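You operate a simulated robot arm through the tools that you are given. There is no shell and no other tool. Be economical: measure what you need, move in short steps, check, and stop when the job is done.

You are at the controls of a simulated two-armed robot. One attempt, no reset.

TASK
Hold the crumbs canister on the middle of the counter steady with one hand and flip the crumbs canister slide the other way with the other.

The check looks at the end state, three seconds after you hand in, the way a careful person would. Anything else that was tipped, shoved, dropped, spilled or broken makes it a failure.

THE ROBOT
Two 6-joint arms with two-finger parallel grippers on one trunk, on a base that drives. Base frame: it is fixed to the floor where the robot stands at the start and does not move with it; the origin is under the middle of the robot, x ahead of it, y to its left, z up; the surface under the hand at the start is at about z = 0.9. Units: m, rad, N and s.
The left shoulder is at the start at [0.06, 0.187, 1.247], the right one opposite. With the tool pointing down near the work surface each hand reaches from about 0.18 to 0.62 m from the robot's upright axis, wherever it stands, measured 20 degrees to its own side. Places, roughly: crumbs canister slide [0.5, 0, 1]. Payload 1.57 kg a hand.
The TCP of each hand is the grasp point between the finger pads, 0.03 m short of the fingertips. In the tool frame z runs along the fingers and y along their closing line. Largest opening 0.11 m; finger width 0.024, thickness 0.012; the body of the gripper, 0.048 by 0.112 m, starts 0.078 m behind the TCP.
Orientation is that of the tool frame in the base frame, as a unit quaternion [x, y, z, w]. With the fingers straight down and closing along the base's y, the tool's x points along the base's -x, its y along +y and its z along -z.

THE INTERFACE
- The arms move only by the tool drive_tool. It takes "left_rows", "right_rows" or both (then of equal length, played together; a hand with none holds still); each is one flat list of numbers, 7 for each row, row after row: the closure in counts, from 0 (fully open) to 255 (shut), then the shift along the tool's x, y, z in m, then the turn, a rotation vector about the tool's x, y, z in rad. In form: [gripper, x, y, z, rx, ry, rz, gripper, x, y, z, rx, ry, rz, ...]. A call has 1 to 8 rows; each row is the pose to reach, as a shift and turn from the pose commanded when the call began, along the tool's axes at that moment. A row lasts 0.2 s, in which the tool goes at most 0.05 m and 0.15 rad; a call with a longer step from one row to the next is refused whole, and so is a gripper value outside its range. Where a pose cannot be reached the arm comes as near as it can. A force on the tool above 40 N (or 10 N above the force at the start of the call, whichever is more), or a blocked arm, ends the call early, and 0.2 s more pass. Each finger travels about 0.153 m/s and halts on what it meets, pressing with about 39 N; the grip force reading is that of the motor and also rises with nothing between the fingers. The clock runs only during rows and for 0.2 s after the last one: add rows that repeat a pose to give the fingers time. It gives the time, the measured TCP pose, the force on the tool (base axes), the opening and the grip force at its end, in the units of the frame above (readings bear some noise), with the torque about the TCP (base axes, N m) and any sound that the robot's microphone picked up.
- Cameras (640 x 400 px; columns grow to the right, rows downward): "scene" is now at [0.0168, 0.0059, 1.7859]; the picture's right is [0.10, -0.99, 0.00], its down [-0.77, -0.08, -0.63] and it looks along [0.63, 0.07, -0.78] (base axes); focal length 262 px, centre (320, 200). "left" rides on the left gripper at [0.07, -0.016, -0.141] in its tool frame; the picture's right is [0.23, 0.97, 0.00], its down [-0.86, 0.20, -0.48] and it looks along [-0.47, 0.11, 0.88] (tool axes); focal length 222 px, centre (320, 200). "right" rides on the right gripper at [0.07, 0.016, -0.141] in its tool frame; the picture's right is [-0.23, 0.97, 0.00], its down [-0.86, -0.20, -0.48] and it looks along [-0.47, -0.11, 0.88] (tool axes); focal length 222 px, centre (320, 200). There is no depth. A picture from a camera that has moved, and an enlarged one, comes with that camera's place and axes in the base frame and with its lens.
- snapshot(camera): a new picture of that camera. No time passes.
- move_column(by): slides the trunk up (or, below 0, down) by that many m; the arms and the scene camera ride with it, the base frame stays. It gives what a move gives, with no picture.
- base_move(legs): drives the robot by 1 to 6 legs, each [ahead, left, turn to the left] in m, m and rad, along the robot's own axes; the way and the turn of a leg run together, so that a leg with both is an arc; at most 1.5 m and 3.142 rad a leg. The arms and the cameras ride along, it lands a little off, and it stops where it bumps. It gives what a move gives.
- aim_head(pan, tilt): turns the head with the scene camera to pan (to the left, within 1.501 rad either way) and tilt (down, from -0.506 to 1.204), counted from straight ahead of the robot. It gives what a move gives.
- zoom(camera, box): a new picture of the part [left, top, right, bottom] of that camera's present view, enlarged. No time passes.
- finish_job(): hands the job in; it is judged then, once.

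Work in short steps. Places have to be worked out from the pictures, the camera data and where the tool is seen: move nearer, look again, correct. Check each grasp and each placing, and mend what went wrong. You have 120 turns and 100 pictures in all, those below and enlarged ones among them. Open the grippers and draw the arms clear of the work before you hand the job in, unless the task says otherwise; then end with one line.

The tools are called after "Emit:" as a command line: name --argument value ..., lists and objects as JSON in quotes. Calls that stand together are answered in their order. drive_tool: Moves the arms, as the interface text tells. Its arguments: {"type":"object","properties":{"left_rows":{"type":"array","items":{"type":"number"}},"right_rows":{"type":"array","items":{"type":"number"}}},"required":[]} The other tools are called the same way: move_column (by) slides the trunk up or down; base_move (legs) drives the base; aim_head (pan, tilt) turns the head that bears the scene camera; snapshot (camera) takes a picture; zoom (camera, box) takes an enlarged picture of a part of a camera's view; finish_job () hands the job in.

At the start:

```text
t: 0.0
left_tool_pos: [0.378, 0.1495, 1.3896]
left_orientation: [0.0, 1.0, 0.0, 0.0]
left_wrist_force: [0.5, -0.6, 0.1]
left_wrist_torque: [0.0, -0.03, 0.0]
left_grip_width: 0.1098
left_gripper_force: 0.2
right_tool_pos: [0.4086, -0.2297, 1.325]
right_orientation: [0.0, 1.0, 0.001, 0.0]
right_wrist_force: [0.2, -0.6, -0.4]
right_wrist_torque: [-0.01, 0.0, 0.03]
right_grip_width: 0.1098
right_gripper_force: 0.0
trunk travel left (down, up): [-0.875, 0.115]
robot x, y, heading: [0.0001, -0.0001, -0.003]
head pan, tilt: [0.103, 0.888]
```

scene: 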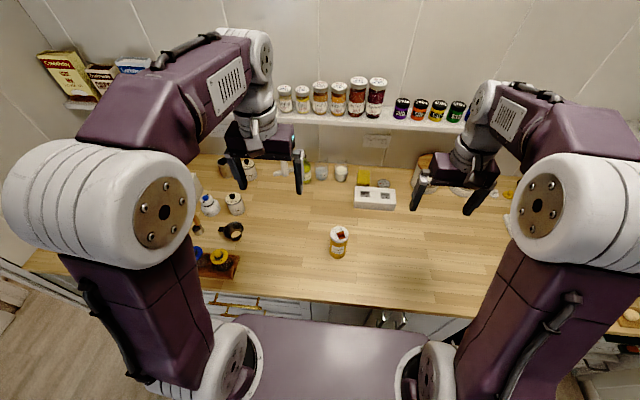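
right: 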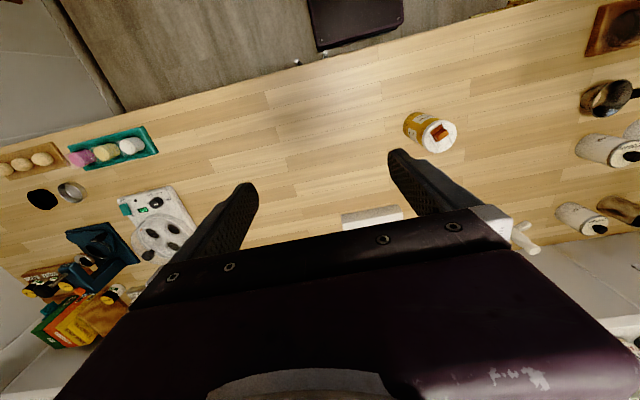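
left: 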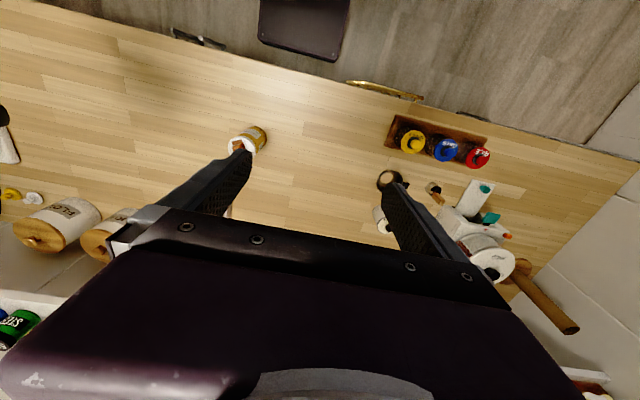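

I see the canister with a red/orange slide on its lid near the middle. I zoom in on it from the scene and right cameras.

Emit:
zoom --camera "scene" --box '[300, 215, 380, 265]'

Emit:
zoom --camera "right" --box '[380, 90, 476, 150]'

Emit:
zoom --camera "left" --box '[200, 110, 296, 170]'

```text
8.00 times, centred on (340, 240) of scene
camera zoom: at [0.0168, 0.0059, 1.7859], right [0.1, -0.99, 0.0], down [-0.77, -0.08, -0.63], along [0.63, 0.07, -0.78], focal length 2095 px, centre (160, -120)
```

zoom: 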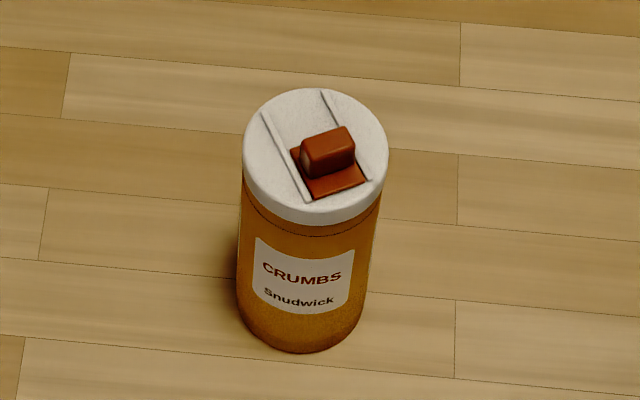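

```text
6.67 times, centred on (428, 120) of right
camera zoom: at [0.3395, -0.2139, 1.4653], right [0.23, 0.97, 0.0], down [0.86, -0.2, 0.48], along [0.47, -0.11, -0.88], focal length 1481 px, centre (-400, 733)
```

zoom: 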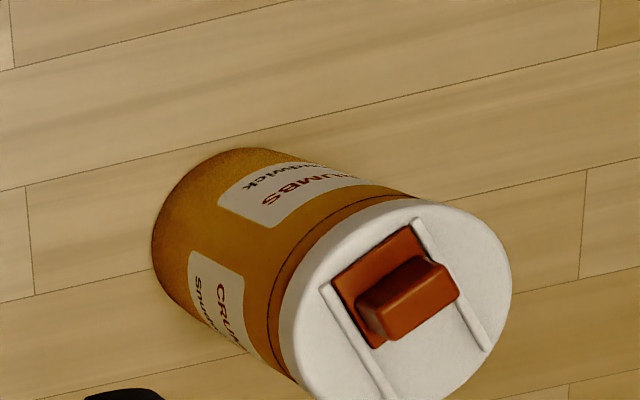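

```text
6.67 times, centred on (248, 140) of left
camera zoom: at [0.3093, 0.1335, 1.5315], right [-0.23, 0.97, 0.0], down [0.86, 0.2, 0.48], along [0.47, 0.11, -0.88], focal length 1481 px, centre (800, 600)
```

zoom: 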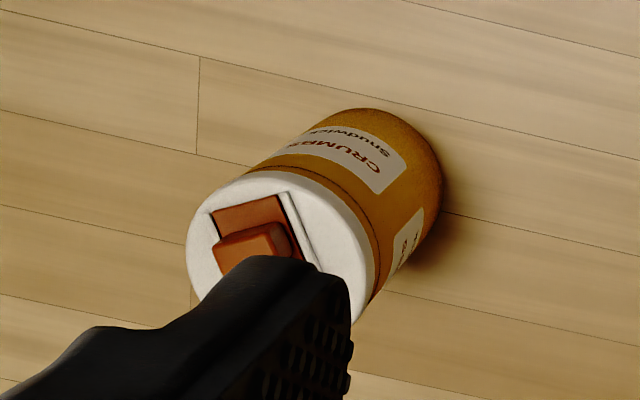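

The canister stands at about (0.487, -0.013) with its lid top at z ≈ 1.03. The slide sits at the near end of rails that run about 27° to the left of x, so it has to go away from the robot. I start by yawing the left hand so it can grip the body from the left side.

Emit:
drive_tool --left_rows '[0, -0.014, 0.008, 0.01, 0, 0, -0.148, 0, -0.028, 0.016, 0.02, 0, 0, -0.296, 0, -0.042, 0.024, 0.03, 0, 0, -0.444, 0, -0.056, 0.032, 0.04, 0, 0, -0.592, 0, -0.07, 0.04, 0.05, 0, 0, -0.74, 0, -0.084, 0.048, 0.06, 0, 0, -0.888, 0, -0.098, 0.056, 0.07, 0, 0, -1.036, 0, -0.11, 0.065, 0.08, 0, 0, -1.184]'

```text
t: 1.8
left_tool_pos: [0.4883, 0.2142, 1.3096]
left_orientation: [-0.559, 0.829, 0.0, 0.0]
left_wrist_force: [0.6, 0.6, -0.7]
left_wrist_torque: [-0.02, 0.01, -0.02]
left_grip_width: 0.11
left_gripper_force: 0.0
right_tool_pos: [0.4094, -0.2285, 1.3234]
right_orientation: [0.0, 1.0, -0.001, 0.0]
right_wrist_force: [-0.2, 0.7, 0.1]
right_wrist_torque: [-0.01, -0.01, -0.06]
right_grip_width: 0.1102
right_gripper_force: 0.1
trunk travel left (down, up): [-0.875, 0.115]
robot x, y, heading: [-0.0003, -0.0013, 0.001]
head pan, tilt: [0.103, 0.888]
```

Yaw is at 68°. I finish turning to 90°.

Emit:
drive_tool --left_rows '[0, 0, 0, 0, 0, 0, -0.13, 0, 0, 0, 0, 0, 0, -0.26, 0, 0, 0, 0, 0, 0, -0.386]'

```text
t: 2.6
left_tool_pos: [0.4881, 0.2149, 1.3103]
left_orientation: [0.707, -0.707, 0.0, 0.0]
left_wrist_force: [0.7, 0.5, -1.0]
left_wrist_torque: [-0.01, 0.03, 0.01]
left_grip_width: 0.1103
left_gripper_force: 0.0
right_tool_pos: [0.4088, -0.2294, 1.324]
right_orientation: [0.0, 1.0, 0.001, 0.0]
right_wrist_force: [0.4, -0.3, 0.3]
right_wrist_torque: [-0.04, 0.0, 0.0]
right_grip_width: 0.1098
right_gripper_force: 0.2
trunk travel left (down, up): [-0.875, 0.115]
robot x, y, heading: [-0.002, -0.0011, 0.001]
head pan, tilt: [0.103, 0.888]
```

Now I tilt the tool about 69° so the fingers point toward -y, lowering at the same time.

Emit:
drive_tool --left_rows '[0, 0, 0, 0.025, 0, 0.15, 0, 0, 0, 0, 0.05, 0, 0.3, 0, 0, 0, 0, 0.075, 0, 0.45, 0, 0, 0, 0, 0.1, 0, 0.6, 0, 0, 0, 0, 0.125, 0, 0.75, 0, 0, 0, 0, 0.15, 0, 0.9, 0, 0, 0, 0, 0.175, 0, 1.05, 0, 0, 0, 0, 0.2, 0, 1.2, 0]'

Emit:
snapshot --camera "scene"

Emit:
snapshot --camera "left"

```text
t: 4.4
left_tool_pos: [0.4889, 0.2176, 1.1105]
left_orientation: [0.583, -0.582, 0.401, 0.4]
left_wrist_force: [0.1, 0.2, 0.7]
left_wrist_torque: [-0.02, -0.03, -0.03]
left_grip_width: 0.1101
left_gripper_force: 0.1
right_tool_pos: [0.4094, -0.2279, 1.3245]
right_orientation: [0.0, 1.0, -0.001, 0.0]
right_wrist_force: [-0.5, 0.4, 0.8]
right_wrist_torque: [-0.04, -0.05, 0.01]
right_grip_width: 0.11
right_gripper_force: 0.1
trunk travel left (down, up): [-0.875, 0.115]
robot x, y, heading: [-0.0011, -0.0013, -0.001]
head pan, tilt: [0.103, 0.888]
```

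```text
93 pictures are left
camera scene: at [0.018, 0.0079, 1.7859], right [0.1, -0.99, 0.0], down [-0.77, -0.08, -0.63], along [0.63, 0.06, -0.78], focal length 262 px, centre (320, 200)
```

scene: 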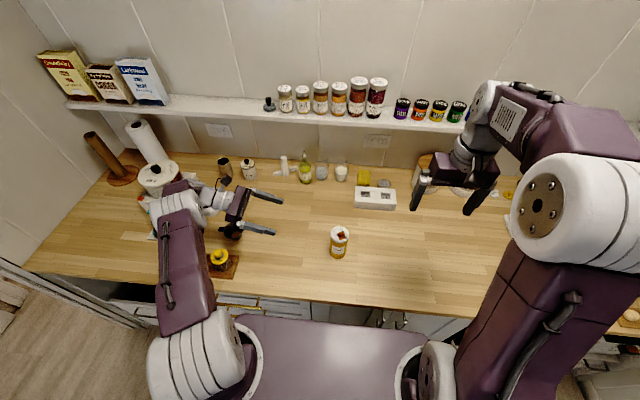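

```text
92 pictures are left
camera left: at [0.506, 0.3234, 1.2254], right [-0.97, -0.08, 0.21], down [-0.2, 0.75, -0.63], along [-0.11, -0.65, -0.75], focal length 222 px, centre (320, 200)
```

left: 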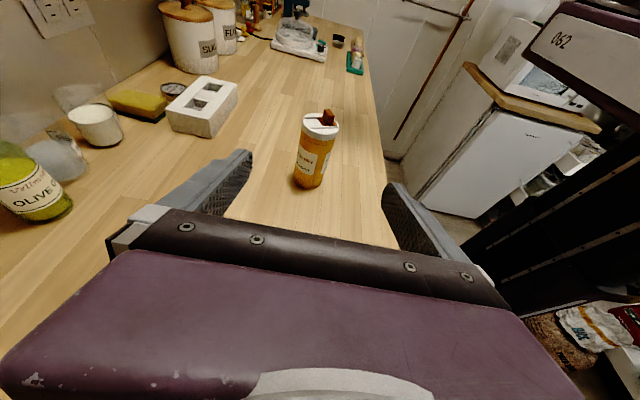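

The left view confirms the canister at about (0.488, -0.013). I move the open left hand down beside it, still short of contact.

Emit:
drive_tool --left_rows '[0, -0.0177, 0, 0.032, 0, 0, 0, 0, -0.0354, 0, 0.064, 0, 0, 0, 0, -0.053, 0, 0.096, 0, 0, 0, 0, -0.0707, 0, 0.128, 0, 0, 0, 0, -0.0884, 0, 0.1605, 0, 0, 0]'

Emit:
snapshot --camera "scene"

Emit:
snapshot --camera "left"

```text
t: 5.6
left_tool_pos: [0.4888, 0.0976, 0.9683]
left_orientation: [-0.583, 0.584, -0.399, -0.399]
left_wrist_force: [0.8, 0.0, -0.3]
left_wrist_torque: [-0.01, 0.0, -0.01]
left_grip_width: 0.1102
left_gripper_force: 0.1
right_tool_pos: [0.4097, -0.2298, 1.3229]
right_orientation: [0.0, 1.0, 0.0, 0.001]
right_wrist_force: [-0.1, 0.5, 0.3]
right_wrist_torque: [-0.02, 0.03, 0.03]
right_grip_width: 0.1101
right_gripper_force: 0.1
trunk travel left (down, up): [-0.875, 0.115]
robot x, y, heading: [0.0023, 0.0017, -0.001]
head pan, tilt: [0.103, 0.888]
```

```text
91 pictures are left
camera scene: at [0.0175, 0.0055, 1.7859], right [0.1, -0.99, 0.0], down [-0.77, -0.08, -0.63], along [0.63, 0.07, -0.78], focal length 262 px, centre (320, 200)
```

scene: 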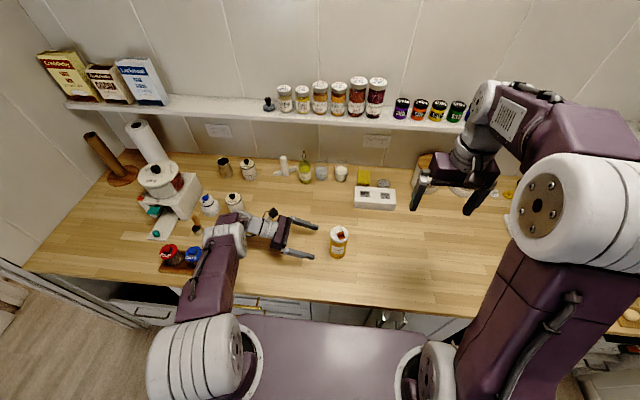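

```text
90 pictures are left
camera left: at [0.5054, 0.204, 1.0851], right [-0.97, -0.08, 0.21], down [-0.2, 0.76, -0.62], along [-0.11, -0.65, -0.75], focal length 222 px, centre (320, 200)
```

left: 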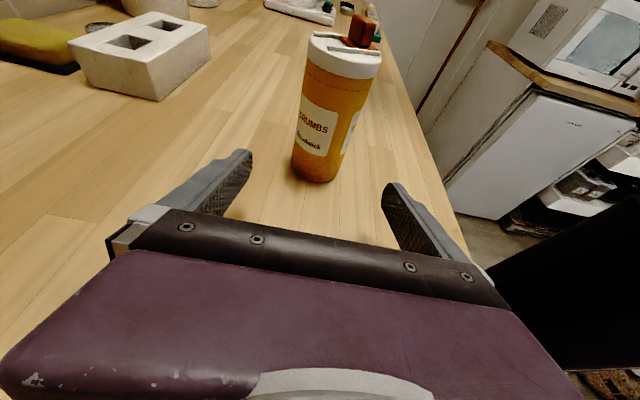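

The path is clear and the fingers straddle the body. I advance 0.108 m along -y.

Emit:
drive_tool --left_rows '[0, 0.01, 0, 0.0252, 0, 0, 0, 0, 0.02, 0, 0.0504, 0, 0, 0, 0, 0.029, 0, 0.0756, 0, 0, 0, 0, 0.039, 0, 0.1007, 0, 0, 0]'

Emit:
snapshot --camera "left"

Emit:
zoom --camera "scene" --box '[280, 200, 400, 275]'

```text
t: 6.6
left_tool_pos: [0.4882, -0.012, 0.9688]
left_orientation: [0.584, -0.583, 0.4, 0.399]
left_wrist_force: [-0.1, 0.2, 0.5]
left_wrist_torque: [0.02, -0.02, 0.02]
left_grip_width: 0.1101
left_gripper_force: 0.0
right_tool_pos: [0.4078, -0.2297, 1.3239]
right_orientation: [0.0, 1.0, 0.0, 0.0]
right_wrist_force: [-0.3, -1.3, 1.0]
right_wrist_torque: [0.01, 0.0, 0.0]
right_grip_width: 0.1101
right_gripper_force: 0.1
trunk travel left (down, up): [-0.875, 0.115]
robot x, y, heading: [0.0015, 0.0023, 0.002]
head pan, tilt: [0.103, 0.888]
```

```text
89 pictures are left
camera left: at [0.5057, 0.095, 1.0856], right [-0.97, -0.08, 0.21], down [-0.2, 0.76, -0.62], along [-0.11, -0.65, -0.75], focal length 222 px, centre (320, 200)
```

left: 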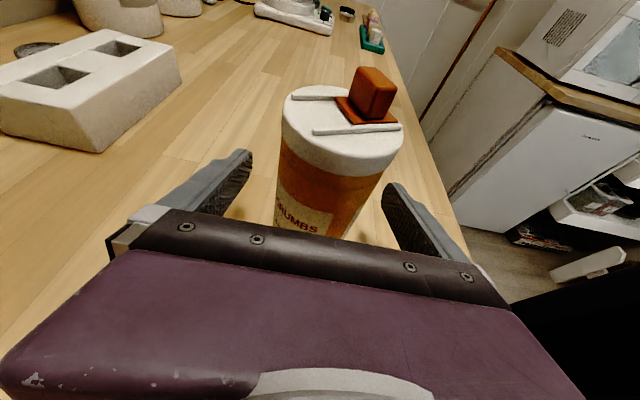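

```text
5.33 times, centred on (340, 238) of scene
camera zoom: at [0.0168, 0.0047, 1.7859], right [0.1, -0.99, 0.0], down [-0.77, -0.08, -0.63], along [0.63, 0.07, -0.78], focal length 1397 px, centre (213, 0)
```

zoom: 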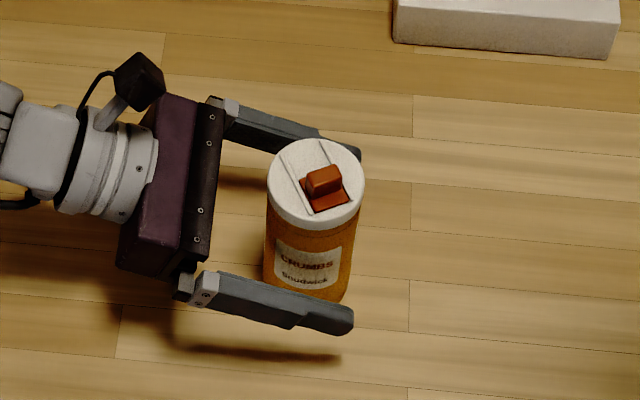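

The canister is centred between the fingers. I close the left gripper onto it.

Emit:
drive_tool --left_rows '[60, 0, 0, 0, 0, 0, 0, 100, 0, 0, 0, 0, 0, 0, 130, 0, 0, 0, 0, 0, 0, 150, 0, 0, 0, 0, 0, 0, 150, 0, 0, 0, 0, 0, 0]'

Emit:
snapshot --camera "left"

Emit:
zoom --camera "scene" --box '[280, 200, 400, 275]'

```text
t: 7.8
left_tool_pos: [0.4875, -0.0107, 0.9694]
left_orientation: [-0.583, 0.584, -0.399, -0.4]
left_wrist_force: [0.1, 0.0, 0.6]
left_wrist_torque: [-0.04, 0.0, 0.03]
left_grip_width: 0.0609
left_gripper_force: 39.2
right_tool_pos: [0.4084, -0.2298, 1.3244]
right_orientation: [0.0, 1.0, 0.0, 0.0]
right_wrist_force: [0.0, -1.0, 0.0]
right_wrist_torque: [-0.02, 0.0, -0.01]
right_grip_width: 0.1103
right_gripper_force: 0.0
trunk travel left (down, up): [-0.875, 0.115]
robot x, y, heading: [0.0003, 0.0014, -0.003]
head pan, tilt: [0.103, 0.888]
```

```text
87 pictures are left
camera left: at [0.5059, 0.0959, 1.0857], right [-0.97, -0.08, 0.21], down [-0.2, 0.76, -0.62], along [-0.11, -0.65, -0.75], focal length 222 px, centre (320, 200)
```

left: 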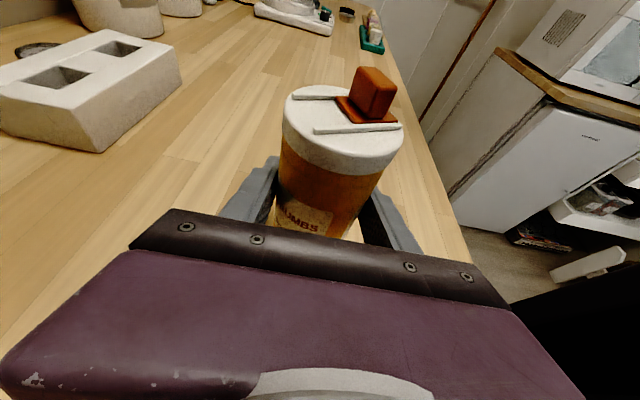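

```text
5.33 times, centred on (340, 238) of scene
camera zoom: at [0.0169, 0.0058, 1.7859], right [0.1, -0.99, 0.0], down [-0.77, -0.08, -0.63], along [0.63, 0.07, -0.78], focal length 1397 px, centre (213, 0)
```

zoom: 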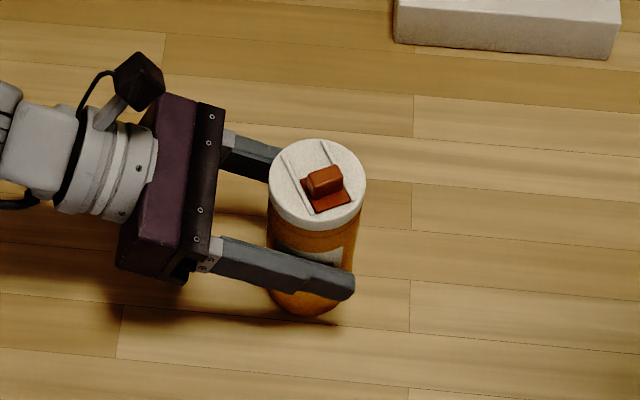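

The canister is firmly held. Now the right hand closes, yaws 27° to line up with the rails, and moves over the start point behind the knob.

Emit:
drive_tool --right_rows '[120, -0.0065, 0.025, 0.018, 0, 0, -0.059, 255, -0.013, 0.05, 0.036, 0, 0, -0.118, 255, -0.0195, 0.075, 0.054, 0, 0, -0.176, 255, -0.026, 0.1, 0.072, 0, 0, -0.235, 255, -0.0325, 0.125, 0.09, 0, 0, -0.294, 255, -0.039, 0.15, 0.108, 0, 0, -0.353, 255, -0.0455, 0.175, 0.126, 0, 0, -0.411, 255, -0.052, 0.2, 0.144, 0, 0, -0.47]'

Emit:
snapshot --camera "right"

Emit:
zoom --camera "scene" --box '[260, 165, 420, 265]'

Emit:
snapshot --camera "left"

```text
t: 9.6
left_tool_pos: [0.4885, -0.0095, 0.9704]
left_orientation: [-0.583, 0.583, -0.4, -0.4]
left_wrist_force: [0.1, 0.7, 0.7]
left_wrist_torque: [0.02, 0.07, 0.01]
left_grip_width: 0.0608
left_gripper_force: 38.5
right_tool_pos: [0.4608, -0.0283, 1.1802]
right_orientation: [-0.233, 0.973, -0.001, 0.001]
right_wrist_force: [0.6, 0.5, 0.1]
right_wrist_torque: [-0.02, 0.01, 0.0]
right_grip_width: 0.0
right_gripper_force: 21.2
trunk travel left (down, up): [-0.875, 0.115]
robot x, y, heading: [0.001, -0.0007, 0.001]
head pan, tilt: [0.103, 0.888]
```

```text
85 pictures are left
camera right: at [0.3921, -0.0463, 1.3211], right [-0.24, 0.97, 0.0], down [0.85, 0.21, 0.48], along [0.46, 0.11, -0.88], focal length 222 px, centre (320, 200)
```

right: 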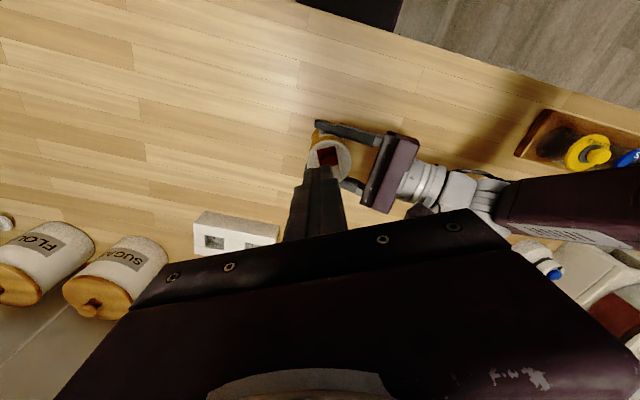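

```text
4.00 times, centred on (340, 215) of scene
camera zoom: at [0.0172, 0.007, 1.7859], right [0.1, -0.99, 0.0], down [-0.77, -0.08, -0.63], along [0.63, 0.06, -0.78], focal length 1048 px, centre (240, 140)
```

zoom: 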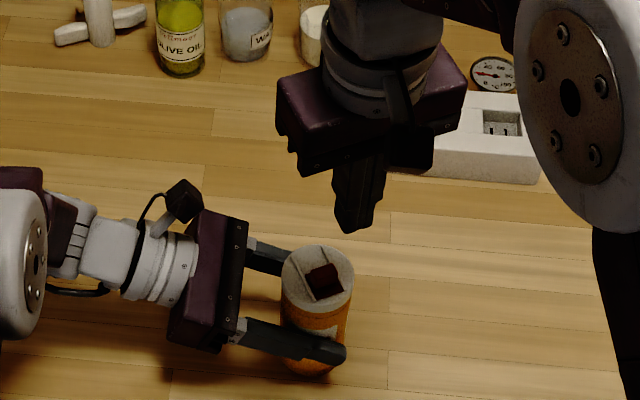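

```text
83 pictures are left
camera left: at [0.5061, 0.0965, 1.0856], right [-0.97, -0.08, 0.21], down [-0.2, 0.76, -0.62], along [-0.11, -0.65, -0.75], focal length 222 px, centre (320, 200)
```

left: 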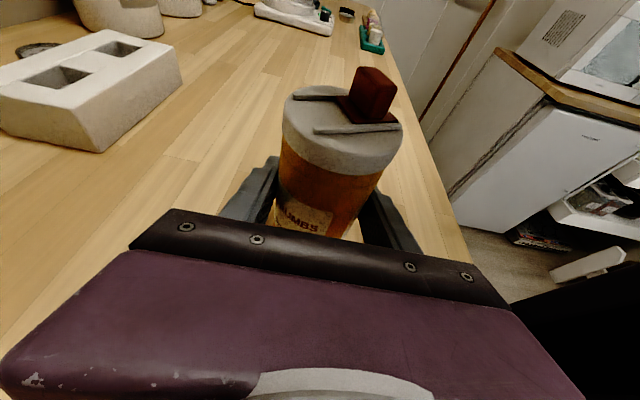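

I zoom in on the knob from the left camera to fix its near face exactly.

Emit:
zoom --camera "left" --box '[272, 50, 432, 150]'

```text
4.00 times, centred on (352, 100) of left
camera zoom: at [0.5061, 0.0965, 1.0856], right [-0.97, -0.08, 0.21], down [-0.2, 0.76, -0.62], along [-0.11, -0.65, -0.75], focal length 888 px, centre (192, 600)
```

zoom: 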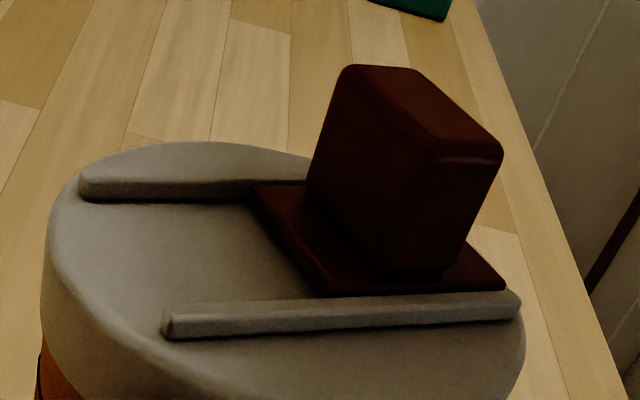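

The block's near face is at about (0.4755, -0.021), it is roughly 20 mm tall, and the slide has about 23 mm of travel. I lower the closed right fingertips just behind the block.

Emit:
drive_tool --right_rows '[255, 0.002, 0, 0.03, 0, 0, 0, 255, 0.004, 0, 0.06, 0, 0, 0, 255, 0.005, 0, 0.085, 0, 0, 0, 255, 0.005, 0, 0.105, 0, 0, 0]'

Emit:
zoom --camera "left" --box '[272, 50, 432, 150]'

Emit:
zoom --camera "right" --box '[240, 90, 400, 190]'

```text
t: 10.6
left_tool_pos: [0.4888, -0.01, 0.9691]
left_orientation: [-0.584, 0.584, -0.399, -0.399]
left_wrist_force: [-0.5, -0.8, -0.1]
left_wrist_torque: [0.0, 0.09, -0.01]
left_grip_width: 0.0611
left_gripper_force: 39.6
right_tool_pos: [0.4562, -0.0324, 1.0753]
right_orientation: [-0.233, 0.973, 0.0, 0.0]
right_wrist_force: [-0.2, 0.2, 0.1]
right_wrist_torque: [0.02, 0.04, -0.02]
right_grip_width: 0.0
right_gripper_force: 21.4
trunk travel left (down, up): [-0.875, 0.115]
robot x, y, heading: [-0.0021, -0.0009, 0.001]
head pan, tilt: [0.103, 0.888]
```

```text
4.00 times, centred on (352, 100) of left
camera zoom: at [0.5059, 0.096, 1.0856], right [-0.97, -0.08, 0.21], down [-0.2, 0.76, -0.62], along [-0.11, -0.65, -0.75], focal length 888 px, centre (192, 600)
```

zoom: 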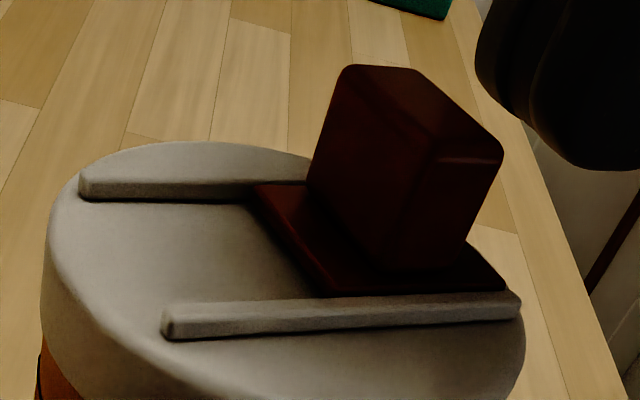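

```text
4.00 times, centred on (320, 140) of right
camera zoom: at [0.3871, -0.0496, 1.216], right [-0.24, 0.97, 0.0], down [0.85, 0.21, 0.48], along [0.47, 0.11, -0.88], focal length 888 px, centre (320, 440)
```

zoom: 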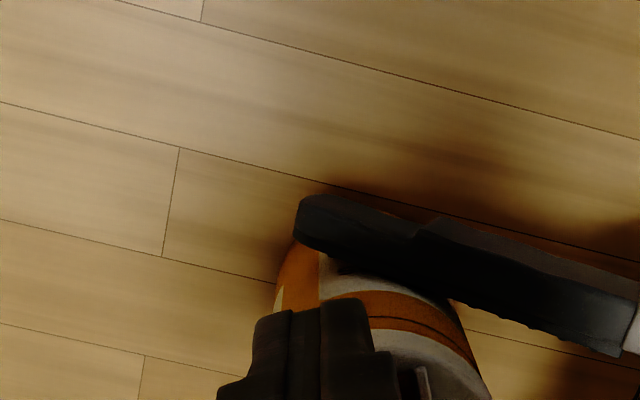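

The tip is just behind the block and slightly high. I lower it 6 mm, then push gently along the rails (-x of the tool).

Emit:
drive_tool --right_rows '[255, 0, 0, 0.006, 0, 0, 0, 255, -0.004, 0, 0.006, 0, 0, 0, 255, -0.008, 0, 0.006, 0, 0, 0, 255, -0.012, 0, 0.006, 0, 0, 0, 255, -0.015, 0, 0.006, 0, 0, 0]'

Emit:
zoom --camera "left" --box '[272, 50, 432, 150]'

```text
t: 11.8
left_tool_pos: [0.4882, -0.011, 0.9699]
left_orientation: [-0.583, 0.583, -0.4, -0.4]
left_wrist_force: [0.8, 0.4, 0.4]
left_wrist_torque: [-0.09, 0.14, 0.02]
left_grip_width: 0.0609
left_gripper_force: 38.8
right_tool_pos: [0.4692, -0.024, 1.0691]
right_orientation: [-0.232, 0.973, -0.001, 0.0]
right_wrist_force: [-0.8, -0.1, -0.9]
right_wrist_torque: [0.01, 0.03, -0.02]
right_grip_width: 0.0
right_gripper_force: 21.5
trunk travel left (down, up): [-0.875, 0.115]
robot x, y, heading: [0.0024, -0.0027, 0.004]
head pan, tilt: [0.103, 0.888]
```

```text
4.00 times, centred on (352, 100) of left
camera zoom: at [0.506, 0.096, 1.0857], right [-0.97, -0.08, 0.21], down [-0.2, 0.76, -0.62], along [-0.11, -0.65, -0.75], focal length 888 px, centre (192, 600)
```

zoom: 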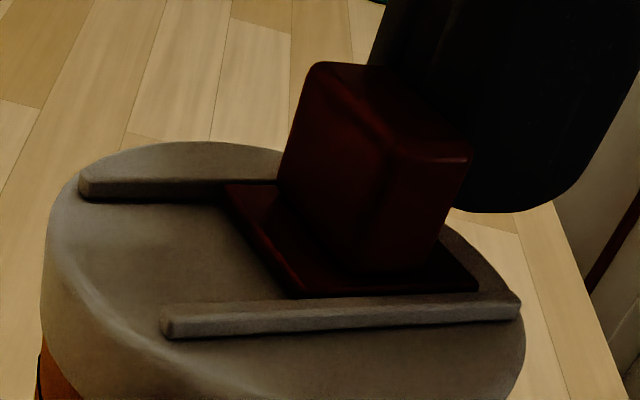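

The slide moved about 4 mm cleanly, and the canister held still. I push the rest of the way.

Emit:
drive_tool --right_rows '[255, -0.004, 0, 0, 0, 0, 0, 255, -0.008, 0, 0, 0, 0, 0, 255, -0.012, 0, 0, 0, 0, 0, 255, -0.016, 0, 0, 0, 0, 0]'

Emit:
zoom --camera "left" --box '[272, 50, 432, 150]'

```text
t: 12.8
left_tool_pos: [0.4886, -0.0095, 0.9689]
left_orientation: [-0.583, 0.584, -0.399, -0.399]
left_wrist_force: [0.7, 0.9, 1.2]
left_wrist_torque: [0.02, 0.06, 0.0]
left_grip_width: 0.0608
left_gripper_force: 38.8
right_tool_pos: [0.4842, -0.0166, 1.0694]
right_orientation: [-0.233, 0.973, 0.0, 0.0]
right_wrist_force: [0.2, -1.0, -1.0]
right_wrist_torque: [0.01, 0.02, 0.03]
right_grip_width: 0.0001
right_gripper_force: 21.5
trunk travel left (down, up): [-0.875, 0.115]
robot x, y, heading: [0.0013, -0.0012, -0.002]
head pan, tilt: [0.103, 0.888]
```

```text
4.00 times, centred on (352, 100) of left
camera zoom: at [0.506, 0.096, 1.0857], right [-0.97, -0.08, 0.21], down [-0.2, 0.76, -0.62], along [-0.11, -0.65, -0.75], focal length 888 px, centre (192, 600)
```

zoom: 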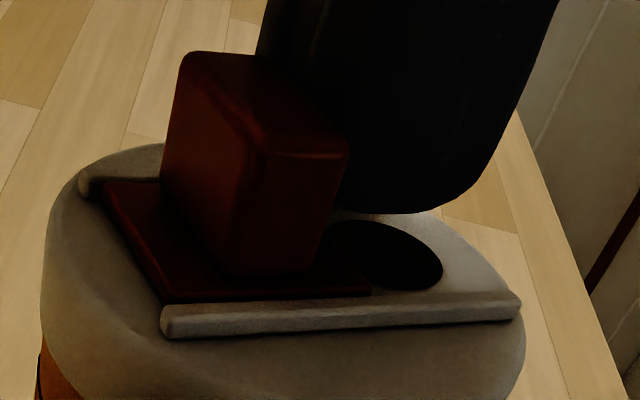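

The pour hole is open and the plate is almost at the far rail ends. I push a couple more millimetres, watching the force for the stop.

Emit:
drive_tool --right_rows '[255, -0.0015, 0, 0, 0, 0, 0, 255, -0.003, 0, 0, 0, 0, 0]'

Emit:
zoom --camera "left" --box '[272, 50, 432, 150]'

```text
t: 13.4
left_tool_pos: [0.4883, -0.0106, 0.9693]
left_orientation: [0.585, -0.583, 0.399, 0.398]
left_wrist_force: [9.3, 4.0, -1.7]
left_wrist_torque: [-0.45, 0.8, 0.03]
left_grip_width: 0.0607
left_gripper_force: 38.7
right_tool_pos: [0.4853, -0.0162, 1.0689]
right_orientation: [-0.233, 0.973, 0.0, -0.002]
right_wrist_force: [-8.9, -4.9, 4.3]
right_wrist_torque: [-0.08, 0.11, 0.04]
right_grip_width: 0.0002
right_gripper_force: 21.5
trunk travel left (down, up): [-0.875, 0.115]
robot x, y, heading: [-0.0021, -0.0012, -0.002]
head pan, tilt: [0.103, 0.888]
```

```text
4.00 times, centred on (352, 100) of left
camera zoom: at [0.5062, 0.0963, 1.0857], right [-0.97, -0.08, 0.21], down [-0.2, 0.76, -0.62], along [-0.11, -0.65, -0.75], focal length 888 px, centre (192, 600)
```

zoom: 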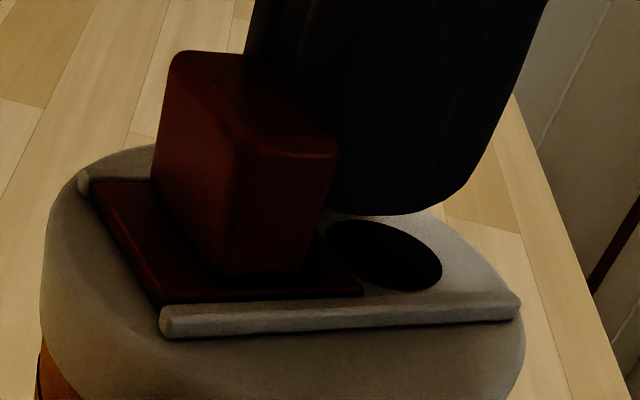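

The force rose to 10 N, which means the slide has reached its end stop. I back the right hand off along the rails, then raise it and take it to the right.

Emit:
drive_tool --right_rows '[255, 0.01, 0, 0, 0, 0, 0, 255, 0.02, 0, -0.005, 0, 0, 0, 255, 0.02, 0, -0.045, 0, 0, 0, 255, 0.02, -0.01, -0.09, 0, 0, 0, 255, 0.02, -0.05, -0.12, 0, 0, 0, 255, 0.02, -0.09, -0.14, 0, 0, 0, 255, 0.02, -0.13, -0.16, 0, 0, 0, 255, 0.02, -0.17, -0.18, 0, 0, 0]'

Emit:
zoom --camera "left" --box '[272, 50, 432, 150]'

```text
t: 15.2
left_tool_pos: [0.4878, -0.0109, 0.9702]
left_orientation: [0.584, -0.583, 0.399, 0.399]
left_wrist_force: [-0.5, -1.3, -0.6]
left_wrist_torque: [-0.1, 0.0, 0.03]
left_grip_width: 0.0605
left_gripper_force: 39.4
right_tool_pos: [0.5461, -0.1788, 1.2506]
right_orientation: [-0.233, 0.972, 0.0, 0.0]
right_wrist_force: [0.1, -1.5, 0.0]
right_wrist_torque: [0.02, -0.03, 0.01]
right_grip_width: 0.0
right_gripper_force: 20.7
trunk travel left (down, up): [-0.875, 0.115]
robot x, y, heading: [-0.0003, -0.0031, -0.001]
head pan, tilt: [0.103, 0.888]
```

```text
4.00 times, centred on (352, 100) of left
camera zoom: at [0.5063, 0.0952, 1.0857], right [-0.97, -0.08, 0.21], down [-0.2, 0.76, -0.62], along [-0.11, -0.65, -0.75], focal length 888 px, centre (192, 600)
```

zoom: 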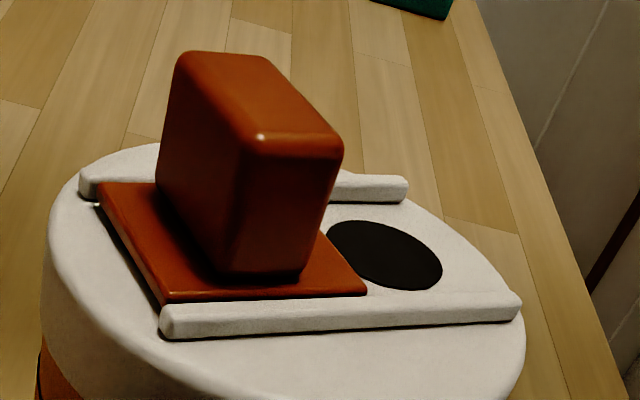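

The slide stays at the far end. I open the left gripper and draw it straight back along +y.

Emit:
drive_tool --left_rows '[100, 0, 0, 0, 0, 0, 0, 50, 0, 0, 0, 0, 0, 0, 0, 0, 0, 0, 0, 0, 0, 0, 0, 0, 0, 0, 0, 0, 0, -0.011, 0, -0.028, 0, 0, 0, 0, -0.022, 0, -0.056, 0, 0, 0, 0, -0.033, 0, -0.084, 0, 0, 0, 0, -0.042, 0, -0.112, 0, 0, 0]'

Emit:
drive_tool --left_rows '[0, 0.035, 0, -0.02, 0, 0, 0, 0, 0.07, 0, -0.04, 0, 0, 0, 0, 0.105, 0, -0.06, 0, 0, 0]'

Emit:
snapshot --camera "scene"

Emit:
zoom --camera "scene" --box '[300, 215, 380, 265]'

```text
t: 17.0
left_tool_pos: [0.4885, 0.109, 0.9718]
left_orientation: [-0.583, 0.584, -0.4, -0.4]
left_wrist_force: [0.3, 0.3, -0.4]
left_wrist_torque: [0.0, -0.02, -0.01]
left_grip_width: 0.1102
left_gripper_force: 0.1
right_tool_pos: [0.546, -0.1768, 1.2494]
right_orientation: [-0.232, 0.973, 0.0, -0.001]
right_wrist_force: [0.3, 0.0, 0.8]
right_wrist_torque: [0.0, 0.01, 0.01]
right_grip_width: 0.0
right_gripper_force: 21.2
trunk travel left (down, up): [-0.875, 0.115]
robot x, y, heading: [-0.0047, 0.0004, 0.005]
head pan, tilt: [0.103, 0.888]
```

```text
t: 17.8
left_tool_pos: [0.4866, 0.1254, 1.0908]
left_orientation: [-0.583, 0.584, -0.399, -0.4]
left_wrist_force: [0.6, -0.1, 0.3]
left_wrist_torque: [0.02, 0.02, -0.02]
left_grip_width: 0.1096
left_gripper_force: 0.1
right_tool_pos: [0.5461, -0.1768, 1.2496]
right_orientation: [-0.233, 0.972, 0.0, 0.0]
right_wrist_force: [-0.1, 0.1, -0.1]
right_wrist_torque: [-0.01, -0.02, 0.04]
right_grip_width: 0.0
right_gripper_force: 20.7
trunk travel left (down, up): [-0.875, 0.115]
robot x, y, heading: [-0.0023, 0.001, -0.001]
head pan, tilt: [0.103, 0.888]
```

```text
75 pictures are left
camera scene: at [0.016, 0.0057, 1.7858], right [0.1, -0.99, 0.0], down [-0.77, -0.08, -0.63], along [0.63, 0.07, -0.78], focal length 262 px, centre (320, 200)
```

scene: 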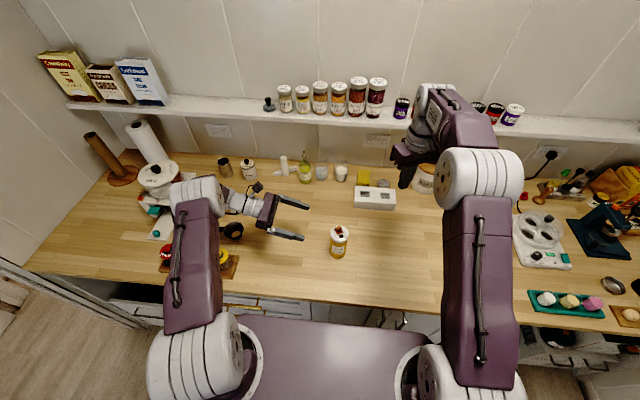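

```text
8.00 times, centred on (340, 240) of scene
camera zoom: at [0.016, 0.0057, 1.7858], right [0.1, -0.99, 0.0], down [-0.77, -0.08, -0.63], along [0.63, 0.07, -0.78], focal length 2095 px, centre (160, -120)
```

zoom: 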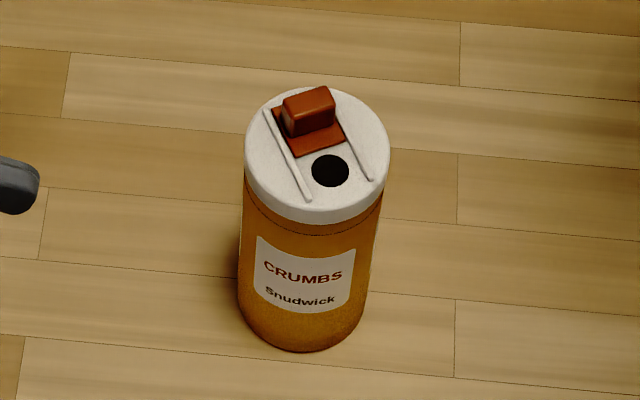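

The canister stands where it was, with the slide fully at the other end. I bring the right hand back and open it.

Emit:
drive_tool --right_rows '[255, 0.04, 0, -0.02, 0, 0, 0, 200, 0.08, -0.02, -0.04, 0, 0, 0, 100, 0.12, -0.04, -0.06, 0, 0, 0, 0, 0.12, -0.04, -0.06, 0, 0, 0, 0, 0.12, -0.04, -0.06, 0, 0, 0]'

Emit:
snapshot --camera "scene"

```text
t: 19.0
left_tool_pos: [0.4868, 0.1271, 1.0909]
left_orientation: [-0.583, 0.584, -0.399, -0.4]
left_wrist_force: [0.1, 0.5, 0.9]
left_wrist_torque: [0.02, -0.01, -0.01]
left_grip_width: 0.1098
left_gripper_force: 0.0
right_tool_pos: [0.4574, -0.2675, 1.3101]
right_orientation: [-0.233, 0.972, 0.0, -0.001]
right_wrist_force: [0.9, -0.4, 0.0]
right_wrist_torque: [0.0, -0.01, 0.02]
right_grip_width: 0.1098
right_gripper_force: 0.1
trunk travel left (down, up): [-0.875, 0.115]
robot x, y, heading: [0.0018, 0.0017, 0.0]
head pan, tilt: [0.103, 0.888]
```

```text
73 pictures are left
camera scene: at [0.0169, 0.0063, 1.7858], right [0.1, -0.99, 0.0], down [-0.77, -0.08, -0.63], along [0.63, 0.07, -0.78], focal length 262 px, centre (320, 200)
```

scene: 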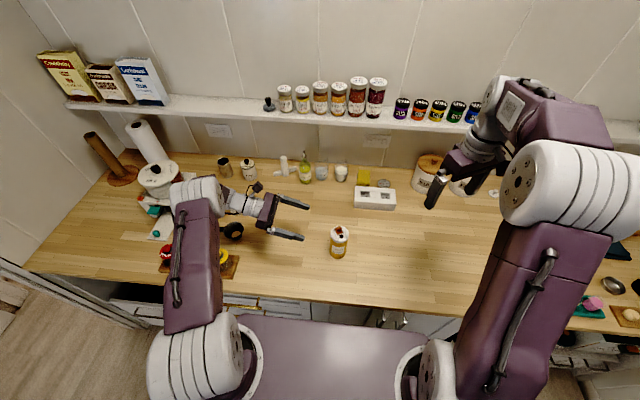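

Both hands are open and clear, and nothing else on the counter has moved, so I hand in.

Emit:
finish_job

```text
The job is handed in.
```

The crumbs canister slide is pushed to its other end, uncovering the pour hole; the canister still stands in its place, nothing else on the counter was disturbed, and both hands are open and clear.
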